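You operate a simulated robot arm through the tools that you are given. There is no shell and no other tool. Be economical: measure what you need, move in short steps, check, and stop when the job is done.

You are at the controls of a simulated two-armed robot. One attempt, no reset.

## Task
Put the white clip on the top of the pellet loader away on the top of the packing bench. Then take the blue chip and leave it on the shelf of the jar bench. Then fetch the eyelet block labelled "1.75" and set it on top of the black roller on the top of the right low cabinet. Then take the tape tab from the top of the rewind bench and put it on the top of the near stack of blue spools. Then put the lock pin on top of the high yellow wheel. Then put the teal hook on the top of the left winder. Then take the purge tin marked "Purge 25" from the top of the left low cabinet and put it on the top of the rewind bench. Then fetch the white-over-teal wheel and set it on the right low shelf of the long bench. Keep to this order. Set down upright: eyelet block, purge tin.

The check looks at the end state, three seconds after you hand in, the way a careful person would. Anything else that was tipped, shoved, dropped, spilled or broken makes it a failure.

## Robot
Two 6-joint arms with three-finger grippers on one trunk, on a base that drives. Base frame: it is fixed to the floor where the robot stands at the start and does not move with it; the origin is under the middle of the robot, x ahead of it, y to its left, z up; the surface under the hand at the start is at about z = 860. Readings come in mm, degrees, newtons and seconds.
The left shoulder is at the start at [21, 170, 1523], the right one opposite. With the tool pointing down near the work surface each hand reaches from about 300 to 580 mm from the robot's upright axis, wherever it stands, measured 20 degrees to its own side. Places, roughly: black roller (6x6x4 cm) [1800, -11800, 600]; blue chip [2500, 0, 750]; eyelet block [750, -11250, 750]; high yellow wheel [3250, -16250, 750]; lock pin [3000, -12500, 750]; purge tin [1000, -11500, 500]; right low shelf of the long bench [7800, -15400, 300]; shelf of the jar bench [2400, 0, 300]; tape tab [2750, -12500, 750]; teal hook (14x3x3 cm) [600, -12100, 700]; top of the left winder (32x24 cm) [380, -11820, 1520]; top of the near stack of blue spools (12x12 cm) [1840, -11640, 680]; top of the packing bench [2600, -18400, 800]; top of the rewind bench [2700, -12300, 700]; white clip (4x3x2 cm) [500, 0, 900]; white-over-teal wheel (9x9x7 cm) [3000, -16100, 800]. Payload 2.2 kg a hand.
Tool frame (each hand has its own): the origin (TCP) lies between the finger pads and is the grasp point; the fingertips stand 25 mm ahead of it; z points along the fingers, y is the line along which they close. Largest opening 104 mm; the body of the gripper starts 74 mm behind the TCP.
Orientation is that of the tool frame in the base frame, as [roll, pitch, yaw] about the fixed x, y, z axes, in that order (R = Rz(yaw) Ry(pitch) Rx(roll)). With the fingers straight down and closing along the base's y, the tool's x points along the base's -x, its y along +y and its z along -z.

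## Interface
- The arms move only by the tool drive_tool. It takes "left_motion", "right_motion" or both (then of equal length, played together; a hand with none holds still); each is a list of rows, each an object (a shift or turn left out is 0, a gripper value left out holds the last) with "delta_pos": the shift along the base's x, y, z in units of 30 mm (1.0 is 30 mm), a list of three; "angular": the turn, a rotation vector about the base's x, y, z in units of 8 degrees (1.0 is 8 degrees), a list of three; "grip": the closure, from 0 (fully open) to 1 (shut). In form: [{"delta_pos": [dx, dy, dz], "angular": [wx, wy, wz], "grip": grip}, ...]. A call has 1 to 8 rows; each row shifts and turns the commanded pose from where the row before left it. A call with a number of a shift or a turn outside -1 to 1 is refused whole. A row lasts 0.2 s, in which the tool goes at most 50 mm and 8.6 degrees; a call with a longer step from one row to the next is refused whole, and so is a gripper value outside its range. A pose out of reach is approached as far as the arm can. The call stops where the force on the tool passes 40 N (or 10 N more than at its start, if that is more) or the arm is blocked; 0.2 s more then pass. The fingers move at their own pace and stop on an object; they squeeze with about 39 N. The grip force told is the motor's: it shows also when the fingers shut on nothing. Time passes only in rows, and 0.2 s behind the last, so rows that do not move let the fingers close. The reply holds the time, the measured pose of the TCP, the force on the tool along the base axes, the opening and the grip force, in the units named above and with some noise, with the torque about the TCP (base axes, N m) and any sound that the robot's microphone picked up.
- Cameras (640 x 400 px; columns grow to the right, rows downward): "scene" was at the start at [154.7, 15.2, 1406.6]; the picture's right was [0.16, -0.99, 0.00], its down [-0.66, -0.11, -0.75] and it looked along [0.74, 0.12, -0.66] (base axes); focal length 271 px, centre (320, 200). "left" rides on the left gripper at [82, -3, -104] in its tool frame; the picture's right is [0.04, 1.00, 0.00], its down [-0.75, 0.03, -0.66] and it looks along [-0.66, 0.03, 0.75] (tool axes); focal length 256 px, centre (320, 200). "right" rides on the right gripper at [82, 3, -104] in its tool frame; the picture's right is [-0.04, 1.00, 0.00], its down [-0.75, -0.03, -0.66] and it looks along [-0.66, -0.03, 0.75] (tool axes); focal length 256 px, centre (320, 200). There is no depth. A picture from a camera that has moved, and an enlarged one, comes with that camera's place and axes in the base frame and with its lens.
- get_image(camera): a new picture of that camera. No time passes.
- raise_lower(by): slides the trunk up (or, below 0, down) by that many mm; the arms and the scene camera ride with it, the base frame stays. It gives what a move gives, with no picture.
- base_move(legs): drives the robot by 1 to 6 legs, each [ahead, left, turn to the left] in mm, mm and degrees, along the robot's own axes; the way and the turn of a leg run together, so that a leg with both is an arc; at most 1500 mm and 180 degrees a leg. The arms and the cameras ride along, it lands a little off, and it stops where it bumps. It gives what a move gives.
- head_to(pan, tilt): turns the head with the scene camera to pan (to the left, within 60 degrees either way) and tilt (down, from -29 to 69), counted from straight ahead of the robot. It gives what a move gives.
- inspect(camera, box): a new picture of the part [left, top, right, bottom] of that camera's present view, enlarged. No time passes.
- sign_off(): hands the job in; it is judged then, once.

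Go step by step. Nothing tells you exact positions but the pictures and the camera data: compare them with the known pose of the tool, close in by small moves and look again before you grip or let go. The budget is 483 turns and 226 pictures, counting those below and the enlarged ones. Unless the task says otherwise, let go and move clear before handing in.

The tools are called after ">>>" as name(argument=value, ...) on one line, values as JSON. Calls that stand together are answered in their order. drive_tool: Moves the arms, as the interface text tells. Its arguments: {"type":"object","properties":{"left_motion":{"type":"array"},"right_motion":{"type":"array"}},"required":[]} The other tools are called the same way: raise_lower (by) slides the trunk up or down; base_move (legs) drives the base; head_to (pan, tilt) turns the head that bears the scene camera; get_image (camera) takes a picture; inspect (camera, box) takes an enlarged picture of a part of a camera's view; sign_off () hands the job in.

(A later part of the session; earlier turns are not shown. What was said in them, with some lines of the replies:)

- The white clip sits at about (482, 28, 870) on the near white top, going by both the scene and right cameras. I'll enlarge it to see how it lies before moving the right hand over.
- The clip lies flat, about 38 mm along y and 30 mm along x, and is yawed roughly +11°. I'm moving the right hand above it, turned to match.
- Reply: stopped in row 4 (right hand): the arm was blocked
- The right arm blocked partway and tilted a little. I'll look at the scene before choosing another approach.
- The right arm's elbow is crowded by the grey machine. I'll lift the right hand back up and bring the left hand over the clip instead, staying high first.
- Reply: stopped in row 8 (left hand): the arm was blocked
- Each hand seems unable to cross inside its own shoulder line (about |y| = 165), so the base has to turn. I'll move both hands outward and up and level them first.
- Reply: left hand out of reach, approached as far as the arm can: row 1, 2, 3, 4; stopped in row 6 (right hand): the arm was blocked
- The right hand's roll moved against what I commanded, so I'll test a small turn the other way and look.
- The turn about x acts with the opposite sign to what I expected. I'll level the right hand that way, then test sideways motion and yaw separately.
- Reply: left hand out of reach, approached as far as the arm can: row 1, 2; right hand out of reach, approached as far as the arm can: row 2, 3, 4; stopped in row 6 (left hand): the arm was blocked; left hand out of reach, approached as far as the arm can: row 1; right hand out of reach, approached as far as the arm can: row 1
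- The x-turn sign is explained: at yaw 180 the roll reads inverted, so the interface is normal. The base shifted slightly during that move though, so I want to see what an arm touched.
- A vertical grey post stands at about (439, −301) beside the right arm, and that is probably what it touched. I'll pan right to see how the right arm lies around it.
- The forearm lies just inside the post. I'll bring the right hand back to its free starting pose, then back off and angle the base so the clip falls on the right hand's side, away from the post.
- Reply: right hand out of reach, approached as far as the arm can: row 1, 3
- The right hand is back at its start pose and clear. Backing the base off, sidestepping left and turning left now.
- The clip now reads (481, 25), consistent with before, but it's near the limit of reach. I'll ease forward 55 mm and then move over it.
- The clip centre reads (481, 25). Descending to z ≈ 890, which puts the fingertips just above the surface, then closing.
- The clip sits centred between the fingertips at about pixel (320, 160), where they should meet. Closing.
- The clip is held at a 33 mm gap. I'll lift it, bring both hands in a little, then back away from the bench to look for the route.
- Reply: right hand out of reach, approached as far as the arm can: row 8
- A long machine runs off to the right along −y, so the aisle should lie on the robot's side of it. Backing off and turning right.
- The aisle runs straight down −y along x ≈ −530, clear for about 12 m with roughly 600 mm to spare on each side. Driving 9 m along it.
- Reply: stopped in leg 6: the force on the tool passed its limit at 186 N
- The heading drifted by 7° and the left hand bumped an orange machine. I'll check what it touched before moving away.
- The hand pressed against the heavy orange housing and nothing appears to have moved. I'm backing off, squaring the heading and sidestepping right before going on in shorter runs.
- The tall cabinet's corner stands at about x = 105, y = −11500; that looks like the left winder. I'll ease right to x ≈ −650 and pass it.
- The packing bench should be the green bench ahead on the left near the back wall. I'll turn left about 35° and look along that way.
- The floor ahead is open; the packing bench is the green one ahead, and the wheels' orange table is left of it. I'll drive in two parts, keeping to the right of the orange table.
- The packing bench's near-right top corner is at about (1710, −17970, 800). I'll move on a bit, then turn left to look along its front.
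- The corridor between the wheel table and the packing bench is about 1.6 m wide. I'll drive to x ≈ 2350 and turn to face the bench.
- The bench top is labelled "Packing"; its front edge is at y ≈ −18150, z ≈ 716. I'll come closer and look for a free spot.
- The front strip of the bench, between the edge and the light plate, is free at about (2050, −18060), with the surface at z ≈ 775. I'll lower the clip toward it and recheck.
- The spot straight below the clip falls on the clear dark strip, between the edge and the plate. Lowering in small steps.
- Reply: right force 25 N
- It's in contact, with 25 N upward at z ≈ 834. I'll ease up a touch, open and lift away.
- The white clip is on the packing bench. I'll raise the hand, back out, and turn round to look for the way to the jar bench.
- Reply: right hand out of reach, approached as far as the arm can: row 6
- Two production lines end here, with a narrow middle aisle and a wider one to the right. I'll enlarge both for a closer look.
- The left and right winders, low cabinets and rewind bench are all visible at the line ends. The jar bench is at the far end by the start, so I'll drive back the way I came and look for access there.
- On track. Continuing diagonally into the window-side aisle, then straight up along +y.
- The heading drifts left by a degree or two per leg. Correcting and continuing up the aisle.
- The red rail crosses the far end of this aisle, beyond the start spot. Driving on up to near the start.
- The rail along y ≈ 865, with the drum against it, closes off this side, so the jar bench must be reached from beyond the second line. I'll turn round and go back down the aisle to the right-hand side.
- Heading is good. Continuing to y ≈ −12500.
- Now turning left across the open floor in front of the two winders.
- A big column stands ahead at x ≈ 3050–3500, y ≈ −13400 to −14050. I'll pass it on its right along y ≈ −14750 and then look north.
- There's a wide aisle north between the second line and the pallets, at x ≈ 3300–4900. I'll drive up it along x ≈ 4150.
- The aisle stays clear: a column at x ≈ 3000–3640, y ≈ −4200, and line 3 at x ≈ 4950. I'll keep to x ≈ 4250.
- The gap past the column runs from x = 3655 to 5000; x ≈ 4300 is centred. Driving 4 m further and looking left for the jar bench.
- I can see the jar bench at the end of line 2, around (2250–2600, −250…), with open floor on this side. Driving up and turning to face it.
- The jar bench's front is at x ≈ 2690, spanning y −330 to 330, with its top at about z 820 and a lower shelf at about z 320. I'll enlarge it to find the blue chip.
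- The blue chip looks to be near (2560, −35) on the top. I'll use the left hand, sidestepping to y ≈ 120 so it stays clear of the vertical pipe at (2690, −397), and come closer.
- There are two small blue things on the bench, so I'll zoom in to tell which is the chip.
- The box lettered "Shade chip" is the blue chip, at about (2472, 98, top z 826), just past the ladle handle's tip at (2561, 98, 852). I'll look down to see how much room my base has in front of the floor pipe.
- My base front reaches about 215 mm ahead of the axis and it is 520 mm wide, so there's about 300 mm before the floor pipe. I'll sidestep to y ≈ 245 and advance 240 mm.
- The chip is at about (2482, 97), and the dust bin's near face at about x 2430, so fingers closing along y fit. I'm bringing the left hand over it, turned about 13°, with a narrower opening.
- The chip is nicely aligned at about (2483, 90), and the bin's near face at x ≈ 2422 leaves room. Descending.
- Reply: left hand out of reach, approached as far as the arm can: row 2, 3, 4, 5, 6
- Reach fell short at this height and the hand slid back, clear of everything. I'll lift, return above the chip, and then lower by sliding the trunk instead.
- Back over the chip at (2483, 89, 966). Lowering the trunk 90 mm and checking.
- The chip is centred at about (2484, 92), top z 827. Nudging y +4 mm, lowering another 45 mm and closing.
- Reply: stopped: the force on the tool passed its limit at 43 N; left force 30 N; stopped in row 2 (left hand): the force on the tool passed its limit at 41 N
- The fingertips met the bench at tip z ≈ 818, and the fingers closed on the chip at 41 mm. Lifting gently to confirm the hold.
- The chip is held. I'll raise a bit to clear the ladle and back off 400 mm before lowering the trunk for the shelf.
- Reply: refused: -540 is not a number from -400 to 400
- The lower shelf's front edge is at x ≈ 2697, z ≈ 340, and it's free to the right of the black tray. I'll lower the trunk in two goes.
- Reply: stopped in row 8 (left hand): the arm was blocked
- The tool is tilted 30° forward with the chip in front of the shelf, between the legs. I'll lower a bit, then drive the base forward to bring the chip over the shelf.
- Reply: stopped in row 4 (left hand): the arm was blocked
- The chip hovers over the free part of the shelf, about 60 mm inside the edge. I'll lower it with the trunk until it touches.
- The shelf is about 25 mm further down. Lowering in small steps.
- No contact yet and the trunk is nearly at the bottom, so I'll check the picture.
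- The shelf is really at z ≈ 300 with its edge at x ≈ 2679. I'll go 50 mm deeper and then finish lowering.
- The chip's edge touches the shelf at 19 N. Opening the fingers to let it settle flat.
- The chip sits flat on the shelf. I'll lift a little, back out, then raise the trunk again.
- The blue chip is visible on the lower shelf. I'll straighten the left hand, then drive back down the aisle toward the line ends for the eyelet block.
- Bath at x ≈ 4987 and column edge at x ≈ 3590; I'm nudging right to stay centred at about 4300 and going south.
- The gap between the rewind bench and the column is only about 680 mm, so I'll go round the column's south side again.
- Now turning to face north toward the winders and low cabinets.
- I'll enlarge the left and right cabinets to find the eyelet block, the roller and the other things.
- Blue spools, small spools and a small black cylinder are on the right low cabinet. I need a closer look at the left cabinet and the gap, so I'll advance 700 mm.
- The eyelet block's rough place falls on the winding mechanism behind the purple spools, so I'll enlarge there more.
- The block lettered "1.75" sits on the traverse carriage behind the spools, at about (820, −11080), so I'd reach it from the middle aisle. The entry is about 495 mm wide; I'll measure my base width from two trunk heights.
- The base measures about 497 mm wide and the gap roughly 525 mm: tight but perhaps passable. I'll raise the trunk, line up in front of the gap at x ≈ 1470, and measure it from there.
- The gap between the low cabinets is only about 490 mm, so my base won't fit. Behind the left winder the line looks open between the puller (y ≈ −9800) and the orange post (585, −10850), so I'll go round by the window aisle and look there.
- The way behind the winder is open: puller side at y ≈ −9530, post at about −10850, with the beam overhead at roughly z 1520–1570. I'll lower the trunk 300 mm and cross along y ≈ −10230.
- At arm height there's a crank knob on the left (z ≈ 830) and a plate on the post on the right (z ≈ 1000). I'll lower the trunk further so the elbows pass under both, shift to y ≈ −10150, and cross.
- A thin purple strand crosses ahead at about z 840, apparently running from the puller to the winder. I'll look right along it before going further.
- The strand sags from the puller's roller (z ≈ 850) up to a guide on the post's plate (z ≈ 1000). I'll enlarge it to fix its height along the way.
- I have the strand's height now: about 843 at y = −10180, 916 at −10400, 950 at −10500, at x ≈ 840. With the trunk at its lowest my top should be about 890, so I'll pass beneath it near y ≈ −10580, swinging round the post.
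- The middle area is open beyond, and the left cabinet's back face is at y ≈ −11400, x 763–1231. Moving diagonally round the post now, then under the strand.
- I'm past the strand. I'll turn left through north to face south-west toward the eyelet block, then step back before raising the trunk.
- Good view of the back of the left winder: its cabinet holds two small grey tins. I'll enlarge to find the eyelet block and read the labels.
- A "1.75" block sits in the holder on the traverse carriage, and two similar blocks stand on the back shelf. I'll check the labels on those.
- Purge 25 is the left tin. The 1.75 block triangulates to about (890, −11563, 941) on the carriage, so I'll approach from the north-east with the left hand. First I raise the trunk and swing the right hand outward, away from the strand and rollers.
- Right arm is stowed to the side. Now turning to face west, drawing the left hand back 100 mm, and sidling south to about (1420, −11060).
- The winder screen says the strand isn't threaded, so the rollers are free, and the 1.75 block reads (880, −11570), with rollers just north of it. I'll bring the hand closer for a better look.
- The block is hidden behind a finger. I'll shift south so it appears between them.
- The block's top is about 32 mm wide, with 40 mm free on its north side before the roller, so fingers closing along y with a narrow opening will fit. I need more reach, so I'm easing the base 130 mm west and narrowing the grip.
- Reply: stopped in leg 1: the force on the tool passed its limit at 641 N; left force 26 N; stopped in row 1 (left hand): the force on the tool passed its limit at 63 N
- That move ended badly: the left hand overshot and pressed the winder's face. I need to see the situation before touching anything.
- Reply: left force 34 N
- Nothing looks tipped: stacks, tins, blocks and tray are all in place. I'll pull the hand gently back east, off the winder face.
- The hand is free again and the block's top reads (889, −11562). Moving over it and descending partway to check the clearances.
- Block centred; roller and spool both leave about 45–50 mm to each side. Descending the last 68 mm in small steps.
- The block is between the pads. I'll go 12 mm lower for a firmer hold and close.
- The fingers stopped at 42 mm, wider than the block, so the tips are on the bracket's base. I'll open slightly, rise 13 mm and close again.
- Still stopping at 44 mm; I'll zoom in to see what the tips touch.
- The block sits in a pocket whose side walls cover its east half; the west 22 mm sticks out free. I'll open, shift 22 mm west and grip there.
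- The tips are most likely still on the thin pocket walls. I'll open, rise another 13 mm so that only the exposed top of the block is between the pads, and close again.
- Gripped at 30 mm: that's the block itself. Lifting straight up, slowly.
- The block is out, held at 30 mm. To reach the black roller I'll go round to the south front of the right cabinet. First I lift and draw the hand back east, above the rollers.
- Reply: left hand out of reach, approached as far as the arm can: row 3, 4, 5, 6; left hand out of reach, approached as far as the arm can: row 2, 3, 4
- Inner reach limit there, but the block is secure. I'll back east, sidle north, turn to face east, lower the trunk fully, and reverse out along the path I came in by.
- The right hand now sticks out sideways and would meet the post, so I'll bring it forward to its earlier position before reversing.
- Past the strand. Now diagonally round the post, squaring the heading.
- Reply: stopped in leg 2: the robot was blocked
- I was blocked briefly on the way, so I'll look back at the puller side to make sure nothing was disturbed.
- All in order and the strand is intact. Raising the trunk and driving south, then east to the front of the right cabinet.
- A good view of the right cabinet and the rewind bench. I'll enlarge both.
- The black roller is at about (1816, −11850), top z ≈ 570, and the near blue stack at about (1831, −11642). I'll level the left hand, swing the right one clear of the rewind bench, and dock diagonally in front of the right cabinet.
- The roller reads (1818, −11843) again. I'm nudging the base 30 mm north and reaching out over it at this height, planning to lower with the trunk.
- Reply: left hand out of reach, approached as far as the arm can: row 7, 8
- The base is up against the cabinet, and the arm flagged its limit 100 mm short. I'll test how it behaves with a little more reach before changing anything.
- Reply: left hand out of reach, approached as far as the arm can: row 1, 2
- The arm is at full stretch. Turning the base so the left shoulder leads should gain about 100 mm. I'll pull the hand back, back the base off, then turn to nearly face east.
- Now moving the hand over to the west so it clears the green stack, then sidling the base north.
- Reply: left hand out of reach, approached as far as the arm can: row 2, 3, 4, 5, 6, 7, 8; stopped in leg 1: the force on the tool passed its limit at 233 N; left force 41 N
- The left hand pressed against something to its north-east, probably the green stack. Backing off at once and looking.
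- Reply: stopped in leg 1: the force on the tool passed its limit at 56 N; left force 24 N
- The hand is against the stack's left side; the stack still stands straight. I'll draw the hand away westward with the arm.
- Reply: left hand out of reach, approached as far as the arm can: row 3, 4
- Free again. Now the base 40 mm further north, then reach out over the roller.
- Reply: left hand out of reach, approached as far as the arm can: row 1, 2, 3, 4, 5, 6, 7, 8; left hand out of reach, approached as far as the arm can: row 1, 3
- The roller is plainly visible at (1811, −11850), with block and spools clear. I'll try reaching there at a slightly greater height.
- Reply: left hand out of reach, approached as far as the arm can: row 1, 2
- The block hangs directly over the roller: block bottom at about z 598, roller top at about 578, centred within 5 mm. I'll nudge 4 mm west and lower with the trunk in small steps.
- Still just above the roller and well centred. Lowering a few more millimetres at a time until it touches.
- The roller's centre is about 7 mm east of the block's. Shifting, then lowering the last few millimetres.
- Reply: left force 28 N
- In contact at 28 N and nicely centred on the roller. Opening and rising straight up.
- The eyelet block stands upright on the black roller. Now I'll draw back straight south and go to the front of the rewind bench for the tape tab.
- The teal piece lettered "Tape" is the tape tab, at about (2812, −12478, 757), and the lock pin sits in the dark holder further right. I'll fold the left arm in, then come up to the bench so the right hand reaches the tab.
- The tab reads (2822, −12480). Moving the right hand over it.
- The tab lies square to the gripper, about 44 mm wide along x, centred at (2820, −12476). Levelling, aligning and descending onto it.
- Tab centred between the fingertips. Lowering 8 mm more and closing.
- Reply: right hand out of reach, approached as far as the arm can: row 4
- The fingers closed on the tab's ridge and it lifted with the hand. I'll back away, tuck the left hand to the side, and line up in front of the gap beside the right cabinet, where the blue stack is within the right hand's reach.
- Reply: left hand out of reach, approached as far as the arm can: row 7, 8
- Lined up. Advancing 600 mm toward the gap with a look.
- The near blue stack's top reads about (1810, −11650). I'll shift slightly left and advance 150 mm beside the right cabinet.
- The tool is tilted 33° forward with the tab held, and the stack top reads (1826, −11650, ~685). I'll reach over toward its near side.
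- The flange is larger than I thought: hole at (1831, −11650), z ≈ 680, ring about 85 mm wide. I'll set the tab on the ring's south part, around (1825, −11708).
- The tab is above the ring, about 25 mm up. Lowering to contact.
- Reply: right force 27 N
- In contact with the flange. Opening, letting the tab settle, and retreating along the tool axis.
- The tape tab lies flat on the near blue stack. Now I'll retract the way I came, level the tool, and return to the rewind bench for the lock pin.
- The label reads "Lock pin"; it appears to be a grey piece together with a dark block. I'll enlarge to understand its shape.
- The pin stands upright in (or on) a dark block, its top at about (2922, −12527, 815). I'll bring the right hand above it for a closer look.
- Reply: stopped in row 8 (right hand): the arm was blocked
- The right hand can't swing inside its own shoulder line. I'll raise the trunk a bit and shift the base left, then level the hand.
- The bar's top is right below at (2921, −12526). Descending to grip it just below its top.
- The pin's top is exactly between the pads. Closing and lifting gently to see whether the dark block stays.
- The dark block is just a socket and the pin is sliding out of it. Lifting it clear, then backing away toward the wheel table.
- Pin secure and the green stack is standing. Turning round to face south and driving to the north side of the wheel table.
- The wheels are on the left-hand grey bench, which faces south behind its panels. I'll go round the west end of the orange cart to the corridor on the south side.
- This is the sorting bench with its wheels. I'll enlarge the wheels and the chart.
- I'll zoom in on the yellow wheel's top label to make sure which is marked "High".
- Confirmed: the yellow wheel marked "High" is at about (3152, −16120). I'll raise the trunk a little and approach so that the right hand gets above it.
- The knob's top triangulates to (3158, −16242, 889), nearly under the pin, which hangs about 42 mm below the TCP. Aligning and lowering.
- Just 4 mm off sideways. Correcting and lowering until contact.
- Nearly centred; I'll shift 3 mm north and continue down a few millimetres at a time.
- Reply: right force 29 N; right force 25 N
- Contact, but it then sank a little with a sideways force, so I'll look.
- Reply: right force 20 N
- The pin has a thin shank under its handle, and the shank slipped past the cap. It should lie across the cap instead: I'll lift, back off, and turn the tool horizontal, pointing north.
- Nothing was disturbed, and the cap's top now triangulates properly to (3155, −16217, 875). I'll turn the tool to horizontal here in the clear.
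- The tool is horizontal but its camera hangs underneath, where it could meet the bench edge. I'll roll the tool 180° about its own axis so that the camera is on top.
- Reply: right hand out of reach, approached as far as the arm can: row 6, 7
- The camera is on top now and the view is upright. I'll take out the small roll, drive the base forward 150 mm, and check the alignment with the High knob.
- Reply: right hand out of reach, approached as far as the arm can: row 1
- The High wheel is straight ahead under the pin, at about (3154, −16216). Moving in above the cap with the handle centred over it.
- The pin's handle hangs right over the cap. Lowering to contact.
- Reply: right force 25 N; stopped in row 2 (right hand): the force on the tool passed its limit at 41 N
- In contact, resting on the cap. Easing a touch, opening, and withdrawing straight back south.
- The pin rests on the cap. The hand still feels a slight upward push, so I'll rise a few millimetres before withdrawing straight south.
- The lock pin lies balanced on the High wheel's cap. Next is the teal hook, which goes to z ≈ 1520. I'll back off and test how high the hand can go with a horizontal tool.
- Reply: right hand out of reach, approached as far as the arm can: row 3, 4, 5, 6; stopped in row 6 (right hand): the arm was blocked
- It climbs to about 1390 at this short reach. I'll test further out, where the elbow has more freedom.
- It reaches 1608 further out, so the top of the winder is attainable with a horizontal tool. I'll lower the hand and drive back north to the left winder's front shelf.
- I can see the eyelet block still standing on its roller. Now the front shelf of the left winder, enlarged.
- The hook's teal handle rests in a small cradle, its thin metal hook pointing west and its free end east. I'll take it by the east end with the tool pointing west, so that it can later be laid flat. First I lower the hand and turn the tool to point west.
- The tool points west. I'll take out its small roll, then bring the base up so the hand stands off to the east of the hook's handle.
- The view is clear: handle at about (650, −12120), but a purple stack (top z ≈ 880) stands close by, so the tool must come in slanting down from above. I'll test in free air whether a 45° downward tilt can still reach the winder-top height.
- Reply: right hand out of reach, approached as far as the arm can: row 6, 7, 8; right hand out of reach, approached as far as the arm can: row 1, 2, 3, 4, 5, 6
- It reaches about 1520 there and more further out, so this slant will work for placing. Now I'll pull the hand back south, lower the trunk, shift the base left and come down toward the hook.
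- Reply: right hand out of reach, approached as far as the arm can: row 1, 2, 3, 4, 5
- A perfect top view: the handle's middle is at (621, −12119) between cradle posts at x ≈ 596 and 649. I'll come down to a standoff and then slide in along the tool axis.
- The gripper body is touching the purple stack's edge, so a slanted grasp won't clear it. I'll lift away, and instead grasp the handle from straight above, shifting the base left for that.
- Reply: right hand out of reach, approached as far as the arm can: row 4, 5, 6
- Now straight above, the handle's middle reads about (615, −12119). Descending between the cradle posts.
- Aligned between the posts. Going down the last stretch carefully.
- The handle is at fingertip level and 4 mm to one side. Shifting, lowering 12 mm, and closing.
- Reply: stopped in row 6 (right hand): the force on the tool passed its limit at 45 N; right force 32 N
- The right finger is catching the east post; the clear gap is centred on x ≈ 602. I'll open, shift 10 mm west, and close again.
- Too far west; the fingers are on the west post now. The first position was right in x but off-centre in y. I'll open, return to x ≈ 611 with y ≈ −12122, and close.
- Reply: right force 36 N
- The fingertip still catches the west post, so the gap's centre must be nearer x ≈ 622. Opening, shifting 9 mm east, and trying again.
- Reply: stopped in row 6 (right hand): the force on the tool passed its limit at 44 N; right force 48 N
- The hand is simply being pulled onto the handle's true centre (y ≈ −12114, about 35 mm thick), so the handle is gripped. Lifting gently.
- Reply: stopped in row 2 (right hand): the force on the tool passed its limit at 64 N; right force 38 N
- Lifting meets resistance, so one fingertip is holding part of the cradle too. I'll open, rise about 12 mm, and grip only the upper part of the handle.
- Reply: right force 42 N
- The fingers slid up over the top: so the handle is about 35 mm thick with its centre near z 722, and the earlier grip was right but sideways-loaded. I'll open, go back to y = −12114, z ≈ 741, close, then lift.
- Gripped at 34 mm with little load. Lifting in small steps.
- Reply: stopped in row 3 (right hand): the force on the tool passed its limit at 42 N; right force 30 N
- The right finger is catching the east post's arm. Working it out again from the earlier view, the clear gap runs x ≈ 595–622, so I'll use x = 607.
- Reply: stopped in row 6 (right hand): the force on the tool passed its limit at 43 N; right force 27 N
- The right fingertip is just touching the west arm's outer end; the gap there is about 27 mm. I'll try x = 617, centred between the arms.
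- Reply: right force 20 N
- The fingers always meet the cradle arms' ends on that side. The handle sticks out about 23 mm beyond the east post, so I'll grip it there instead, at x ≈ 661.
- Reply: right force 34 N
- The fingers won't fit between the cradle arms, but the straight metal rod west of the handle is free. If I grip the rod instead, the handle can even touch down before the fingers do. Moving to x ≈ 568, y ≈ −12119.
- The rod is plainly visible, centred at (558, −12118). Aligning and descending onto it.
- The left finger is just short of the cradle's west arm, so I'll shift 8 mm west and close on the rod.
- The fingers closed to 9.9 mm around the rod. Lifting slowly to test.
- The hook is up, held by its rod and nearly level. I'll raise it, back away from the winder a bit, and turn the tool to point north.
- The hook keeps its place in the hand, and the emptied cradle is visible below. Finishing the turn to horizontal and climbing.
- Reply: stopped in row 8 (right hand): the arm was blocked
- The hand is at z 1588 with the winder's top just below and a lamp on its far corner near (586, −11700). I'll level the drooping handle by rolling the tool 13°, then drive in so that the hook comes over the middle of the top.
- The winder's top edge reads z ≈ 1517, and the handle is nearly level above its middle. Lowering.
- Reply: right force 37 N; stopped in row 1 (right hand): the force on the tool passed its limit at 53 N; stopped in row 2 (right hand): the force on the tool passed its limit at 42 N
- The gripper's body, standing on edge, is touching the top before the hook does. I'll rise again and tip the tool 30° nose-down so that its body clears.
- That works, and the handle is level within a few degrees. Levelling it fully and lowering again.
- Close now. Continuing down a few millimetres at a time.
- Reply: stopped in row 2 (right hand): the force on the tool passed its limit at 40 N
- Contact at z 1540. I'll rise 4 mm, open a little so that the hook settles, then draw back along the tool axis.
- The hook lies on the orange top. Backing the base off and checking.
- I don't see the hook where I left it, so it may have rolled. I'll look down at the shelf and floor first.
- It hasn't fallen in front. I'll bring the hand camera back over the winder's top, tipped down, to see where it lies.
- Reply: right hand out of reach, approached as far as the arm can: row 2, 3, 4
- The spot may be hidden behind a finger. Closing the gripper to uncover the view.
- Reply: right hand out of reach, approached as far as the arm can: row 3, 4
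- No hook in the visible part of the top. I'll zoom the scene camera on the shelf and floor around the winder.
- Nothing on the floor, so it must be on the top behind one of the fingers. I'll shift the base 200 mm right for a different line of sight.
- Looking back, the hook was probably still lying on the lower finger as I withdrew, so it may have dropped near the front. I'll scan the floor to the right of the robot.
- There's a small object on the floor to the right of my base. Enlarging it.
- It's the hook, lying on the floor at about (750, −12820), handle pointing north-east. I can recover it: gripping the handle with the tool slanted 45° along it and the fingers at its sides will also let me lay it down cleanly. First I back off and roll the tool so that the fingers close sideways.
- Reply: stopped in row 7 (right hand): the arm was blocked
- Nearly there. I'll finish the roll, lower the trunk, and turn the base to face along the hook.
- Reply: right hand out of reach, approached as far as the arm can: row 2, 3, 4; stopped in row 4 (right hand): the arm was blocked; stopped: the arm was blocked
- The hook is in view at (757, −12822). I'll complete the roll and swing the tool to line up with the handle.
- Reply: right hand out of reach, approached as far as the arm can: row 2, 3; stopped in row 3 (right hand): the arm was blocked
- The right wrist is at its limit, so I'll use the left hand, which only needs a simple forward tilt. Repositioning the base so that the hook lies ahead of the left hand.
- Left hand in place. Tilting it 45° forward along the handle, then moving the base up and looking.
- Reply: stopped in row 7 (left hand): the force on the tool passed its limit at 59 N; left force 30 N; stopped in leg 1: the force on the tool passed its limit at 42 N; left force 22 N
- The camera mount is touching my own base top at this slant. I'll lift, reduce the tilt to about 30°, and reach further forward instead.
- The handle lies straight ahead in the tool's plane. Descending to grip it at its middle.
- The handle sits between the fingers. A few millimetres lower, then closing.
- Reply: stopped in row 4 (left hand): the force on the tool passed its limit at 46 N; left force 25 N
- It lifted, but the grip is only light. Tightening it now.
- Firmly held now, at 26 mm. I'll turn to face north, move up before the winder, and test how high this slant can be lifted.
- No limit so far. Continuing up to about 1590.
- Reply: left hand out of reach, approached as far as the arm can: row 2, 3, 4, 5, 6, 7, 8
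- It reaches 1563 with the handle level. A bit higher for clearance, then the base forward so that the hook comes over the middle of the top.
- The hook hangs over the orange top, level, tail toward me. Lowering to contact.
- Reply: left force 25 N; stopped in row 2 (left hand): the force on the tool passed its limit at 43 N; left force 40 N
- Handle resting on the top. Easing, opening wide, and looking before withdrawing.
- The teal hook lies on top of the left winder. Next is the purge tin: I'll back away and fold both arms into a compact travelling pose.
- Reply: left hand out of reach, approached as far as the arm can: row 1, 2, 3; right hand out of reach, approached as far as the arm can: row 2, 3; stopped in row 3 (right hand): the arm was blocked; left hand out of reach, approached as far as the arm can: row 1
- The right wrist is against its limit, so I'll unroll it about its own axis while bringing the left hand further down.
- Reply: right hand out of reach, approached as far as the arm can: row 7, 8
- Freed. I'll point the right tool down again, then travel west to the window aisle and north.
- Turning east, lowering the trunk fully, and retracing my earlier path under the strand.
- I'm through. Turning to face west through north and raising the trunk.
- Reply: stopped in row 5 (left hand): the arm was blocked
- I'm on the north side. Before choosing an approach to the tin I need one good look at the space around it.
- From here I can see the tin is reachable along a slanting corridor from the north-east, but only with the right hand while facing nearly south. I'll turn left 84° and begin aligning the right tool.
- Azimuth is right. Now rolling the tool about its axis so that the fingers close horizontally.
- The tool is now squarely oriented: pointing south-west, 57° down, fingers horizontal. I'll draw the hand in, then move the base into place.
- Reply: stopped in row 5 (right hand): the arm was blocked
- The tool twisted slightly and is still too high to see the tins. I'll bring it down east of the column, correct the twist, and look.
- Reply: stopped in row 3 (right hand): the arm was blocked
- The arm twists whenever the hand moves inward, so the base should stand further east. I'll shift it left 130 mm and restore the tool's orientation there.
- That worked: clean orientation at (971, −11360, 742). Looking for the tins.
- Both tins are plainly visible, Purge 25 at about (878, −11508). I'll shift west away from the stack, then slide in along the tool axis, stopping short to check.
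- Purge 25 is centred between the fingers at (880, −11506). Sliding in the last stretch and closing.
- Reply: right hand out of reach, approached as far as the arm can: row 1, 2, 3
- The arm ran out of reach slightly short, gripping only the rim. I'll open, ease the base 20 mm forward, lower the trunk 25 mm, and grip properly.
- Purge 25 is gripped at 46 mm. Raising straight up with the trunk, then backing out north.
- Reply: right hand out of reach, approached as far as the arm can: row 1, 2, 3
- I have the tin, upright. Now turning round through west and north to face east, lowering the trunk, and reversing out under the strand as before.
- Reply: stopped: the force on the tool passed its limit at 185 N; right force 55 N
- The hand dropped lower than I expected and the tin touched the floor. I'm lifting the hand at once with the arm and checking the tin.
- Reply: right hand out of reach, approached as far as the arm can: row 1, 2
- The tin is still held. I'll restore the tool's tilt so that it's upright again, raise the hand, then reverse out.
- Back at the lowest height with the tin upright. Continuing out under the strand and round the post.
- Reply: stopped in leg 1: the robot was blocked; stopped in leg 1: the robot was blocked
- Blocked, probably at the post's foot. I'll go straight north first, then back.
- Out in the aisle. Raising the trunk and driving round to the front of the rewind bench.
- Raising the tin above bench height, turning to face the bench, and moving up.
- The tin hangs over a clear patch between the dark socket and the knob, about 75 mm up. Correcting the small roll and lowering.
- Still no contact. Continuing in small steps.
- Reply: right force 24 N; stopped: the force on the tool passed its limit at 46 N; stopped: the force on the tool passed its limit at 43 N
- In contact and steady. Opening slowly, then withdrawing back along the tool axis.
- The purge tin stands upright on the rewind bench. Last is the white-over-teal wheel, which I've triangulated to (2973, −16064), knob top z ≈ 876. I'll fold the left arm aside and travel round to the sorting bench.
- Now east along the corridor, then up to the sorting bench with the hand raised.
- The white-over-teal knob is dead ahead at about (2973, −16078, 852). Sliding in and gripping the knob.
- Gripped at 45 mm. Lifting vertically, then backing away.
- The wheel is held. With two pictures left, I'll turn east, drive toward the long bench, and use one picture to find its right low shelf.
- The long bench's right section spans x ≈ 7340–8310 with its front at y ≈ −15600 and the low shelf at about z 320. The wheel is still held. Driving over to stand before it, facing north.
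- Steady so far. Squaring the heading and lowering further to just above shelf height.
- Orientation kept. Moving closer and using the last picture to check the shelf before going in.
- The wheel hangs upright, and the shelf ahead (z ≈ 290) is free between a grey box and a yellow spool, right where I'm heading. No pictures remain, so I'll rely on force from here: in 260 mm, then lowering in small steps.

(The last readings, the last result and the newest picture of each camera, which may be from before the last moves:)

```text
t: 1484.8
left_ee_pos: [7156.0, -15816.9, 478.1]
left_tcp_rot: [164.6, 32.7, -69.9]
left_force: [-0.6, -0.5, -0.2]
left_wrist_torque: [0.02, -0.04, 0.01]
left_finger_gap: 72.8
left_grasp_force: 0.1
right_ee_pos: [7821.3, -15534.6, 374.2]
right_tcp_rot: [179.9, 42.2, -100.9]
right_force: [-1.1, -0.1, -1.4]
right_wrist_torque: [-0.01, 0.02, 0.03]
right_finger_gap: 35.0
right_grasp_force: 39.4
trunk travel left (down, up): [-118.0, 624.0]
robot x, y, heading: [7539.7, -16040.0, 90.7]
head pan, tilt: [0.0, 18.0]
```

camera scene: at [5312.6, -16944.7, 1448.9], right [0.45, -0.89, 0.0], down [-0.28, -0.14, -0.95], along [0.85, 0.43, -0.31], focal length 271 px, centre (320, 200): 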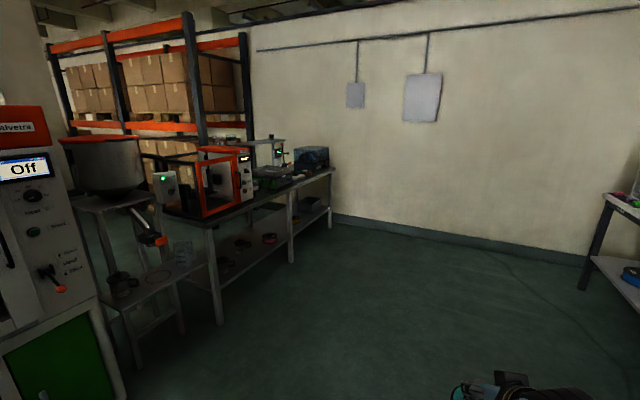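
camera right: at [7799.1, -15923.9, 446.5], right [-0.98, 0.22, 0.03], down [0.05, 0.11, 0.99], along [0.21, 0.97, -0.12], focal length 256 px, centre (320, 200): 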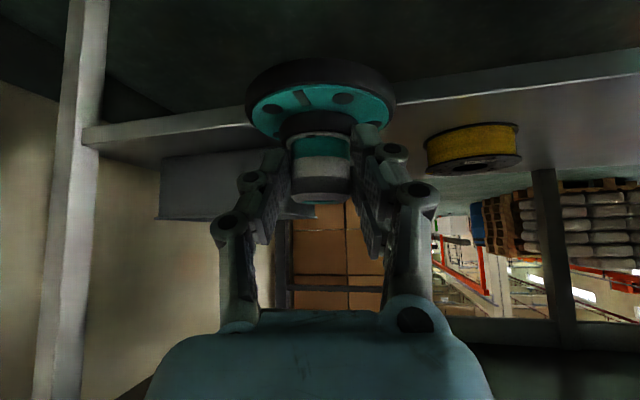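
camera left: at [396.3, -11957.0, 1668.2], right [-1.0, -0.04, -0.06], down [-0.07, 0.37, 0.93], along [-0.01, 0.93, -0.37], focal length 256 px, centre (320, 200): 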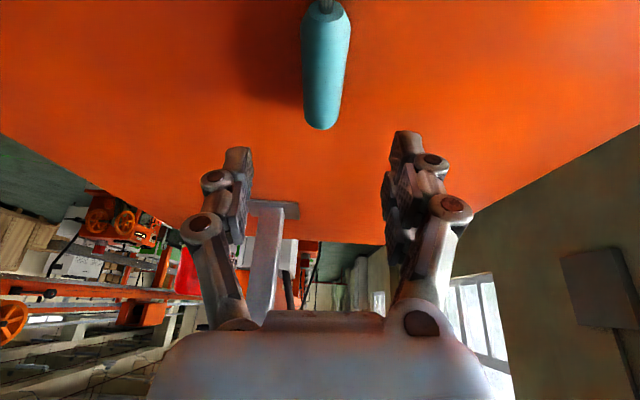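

No contact yet; continuing down gently.

>>> raise_lower(by=-6)

>>> raise_lower(by=-6)

>>> raise_lower(by=-6)

>>> raise_lower(by=-6)

```text
t: 1485.3
left_ee_pos: [7156.5, -15817.9, 471.9]
left_tcp_rot: [164.6, 32.7, -69.7]
left_force: [0.3, -0.9, -0.2]
left_wrist_torque: [0.0, 0.02, 0.0]
left_finger_gap: 72.8
left_grasp_force: 0.1
right_ee_pos: [7820.6, -15534.8, 367.9]
right_tcp_rot: [179.9, 42.2, -100.8]
right_force: [-0.6, -0.2, -2.2]
right_wrist_torque: [-0.05, -0.04, -0.01]
right_finger_gap: 35.0
right_grasp_force: 38.9
trunk travel left (down, up): [-112.0, 630.0]
robot x, y, heading: [7539.4, -16039.1, 90.7]
head pan, tilt: [0.0, 18.0]
```

```text
t: 1485.8
left_ee_pos: [7155.2, -15816.0, 465.5]
left_tcp_rot: [164.5, 32.7, -69.9]
left_force: [-0.5, 0.4, -0.6]
left_wrist_torque: [0.01, -0.05, 0.01]
left_finger_gap: 72.8
left_grasp_force: 0.1
right_ee_pos: [7822.4, -15534.8, 362.6]
right_tcp_rot: [179.8, 42.2, -100.8]
right_force: [0.2, 0.0, -1.0]
right_wrist_torque: [-0.03, 0.02, -0.01]
right_finger_gap: 34.9
right_grasp_force: 38.9
trunk travel left (down, up): [-106.0, 636.0]
robot x, y, heading: [7537.2, -16038.9, 90.3]
head pan, tilt: [0.0, 18.0]
```

```text
t: 1486.4
left_ee_pos: [7155.6, -15817.3, 460.1]
left_tcp_rot: [164.6, 32.8, -70.0]
left_force: [1.1, -0.1, 0.1]
left_wrist_torque: [0.0, -0.03, 0.0]
left_finger_gap: 72.8
left_grasp_force: 0.1
right_ee_pos: [7821.5, -15534.8, 357.5]
right_tcp_rot: [179.9, 42.5, -100.9]
right_force: [-1.5, 1.0, 10.1]
right_wrist_torque: [-0.13, -0.17, 0.01]
right_finger_gap: 35.2
right_grasp_force: 39.1
trunk travel left (down, up): [-100.0, 642.0]
robot x, y, heading: [7541.0, -16036.1, 90.4]
head pan, tilt: [0.0, 18.0]
```

```text
t: 1486.9
left_ee_pos: [7156.9, -15817.9, 453.5]
left_tcp_rot: [164.4, 32.8, -69.9]
left_force: [-1.0, 0.1, -0.5]
left_wrist_torque: [-0.01, -0.01, -0.01]
left_finger_gap: 72.6
left_grasp_force: 0.1
right_ee_pos: [7822.2, -15531.3, 355.8]
right_tcp_rot: [179.7, 43.2, -101.1]
right_force: [0.3, 1.5, 9.8]
right_wrist_torque: [-0.15, 0.08, -0.02]
right_finger_gap: 35.2
right_grasp_force: 39.1
trunk travel left (down, up): [-95.0, 647.0]
robot x, y, heading: [7544.9, -16037.4, 90.6]
head pan, tilt: [0.0, 18.0]
stopped: the force on the tool passed its limit at 42 N (the readings are from after the stop); the commanded pose is now the measured one
```

Contact with the shelf. Opening, drawing back along the tool axis, and backing the base clear.

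>>> drive_tool(right_motion=[{"grip": 0.5}, {"grip": 0.35}, {"grip": 0.25}, {"grip": 0.2}, {"delta_pos": [-0.12, -0.55, 0.6]}, {"delta_pos": [-0.14, -0.65, 0.7]}, {"delta_pos": [-0.14, -0.65, 0.7]}, {}])

>>> base_move(legs=[[-450, 0, 0]])

```text
t: 1488.7
left_ee_pos: [7155.9, -15817.3, 453.5]
left_tcp_rot: [164.5, 32.6, -69.9]
left_force: [0.2, 0.3, -0.8]
left_wrist_torque: [-0.04, 0.01, 0.0]
left_finger_gap: 72.8
left_grasp_force: 0.1
right_ee_pos: [7811.1, -15588.5, 413.1]
right_tcp_rot: [179.8, 42.8, -101.0]
right_force: [-0.3, -0.4, 0.0]
right_wrist_torque: [0.01, -0.02, -0.01]
right_finger_gap: 83.2
right_grasp_force: 0.1
trunk travel left (down, up): [-95.0, 647.0]
robot x, y, heading: [7539.6, -16037.6, 90.6]
head pan, tilt: [0.0, 18.0]
```

```text
t: 1491.4
left_ee_pos: [7159.2, -16265.3, 453.3]
left_tcp_rot: [164.5, 32.6, -69.2]
left_force: [-0.2, -0.4, 0.1]
left_wrist_torque: [0.0, -0.02, -0.02]
left_finger_gap: 72.8
left_grasp_force: 0.1
right_ee_pos: [7811.8, -16028.5, 413.0]
right_tcp_rot: [179.7, 42.8, -100.2]
right_force: [-0.3, 0.0, -0.3]
right_wrist_torque: [0.02, 0.0, -0.02]
right_finger_gap: 83.1
right_grasp_force: 0.0
trunk travel left (down, up): [-95.0, 647.0]
robot x, y, heading: [7545.5, -16481.9, 90.9]
head pan, tilt: [0.0, 18.0]
```

All eight moves are done and both hands are empty and clear, so I'm handing in.

>>> sign_off()

```text
The job is handed in.
```

All eight items were moved in the order you gave and I handed the job in, but it was not all clean, and I placed the last one (the wheel) without a picture to confirm it.

- **Teal hook:** I dropped it on the floor on the first try, then picked it up and laid it on top of the left winder.
- **Purge tin:** it hit the floor hard while in my hand (185 N). It stayed in the grip and now stands upright on the rewind bench. I did not check whether any pellets spilled.
- **Green spool stack:** my left hand pressed hard against it (233 N). It stayed upright but may have shifted slightly.
- **Left winder:** my left hand struck its face hard (641 N) when the base overshot. Nothing nearby looked tipped afterwards.
- **Orange machine beside the window aisle:** my left hand bumped its housing (186 N) early on. Nothing looked moved.
- **Purple spool stacks on the left low cabinet:** I brushed two of them lightly. I saw no change in either.
- **White-over-teal wheel:** I had no pictures left when I set it on the right low shelf of the long bench. I went by force alone, so I did not see its final position.
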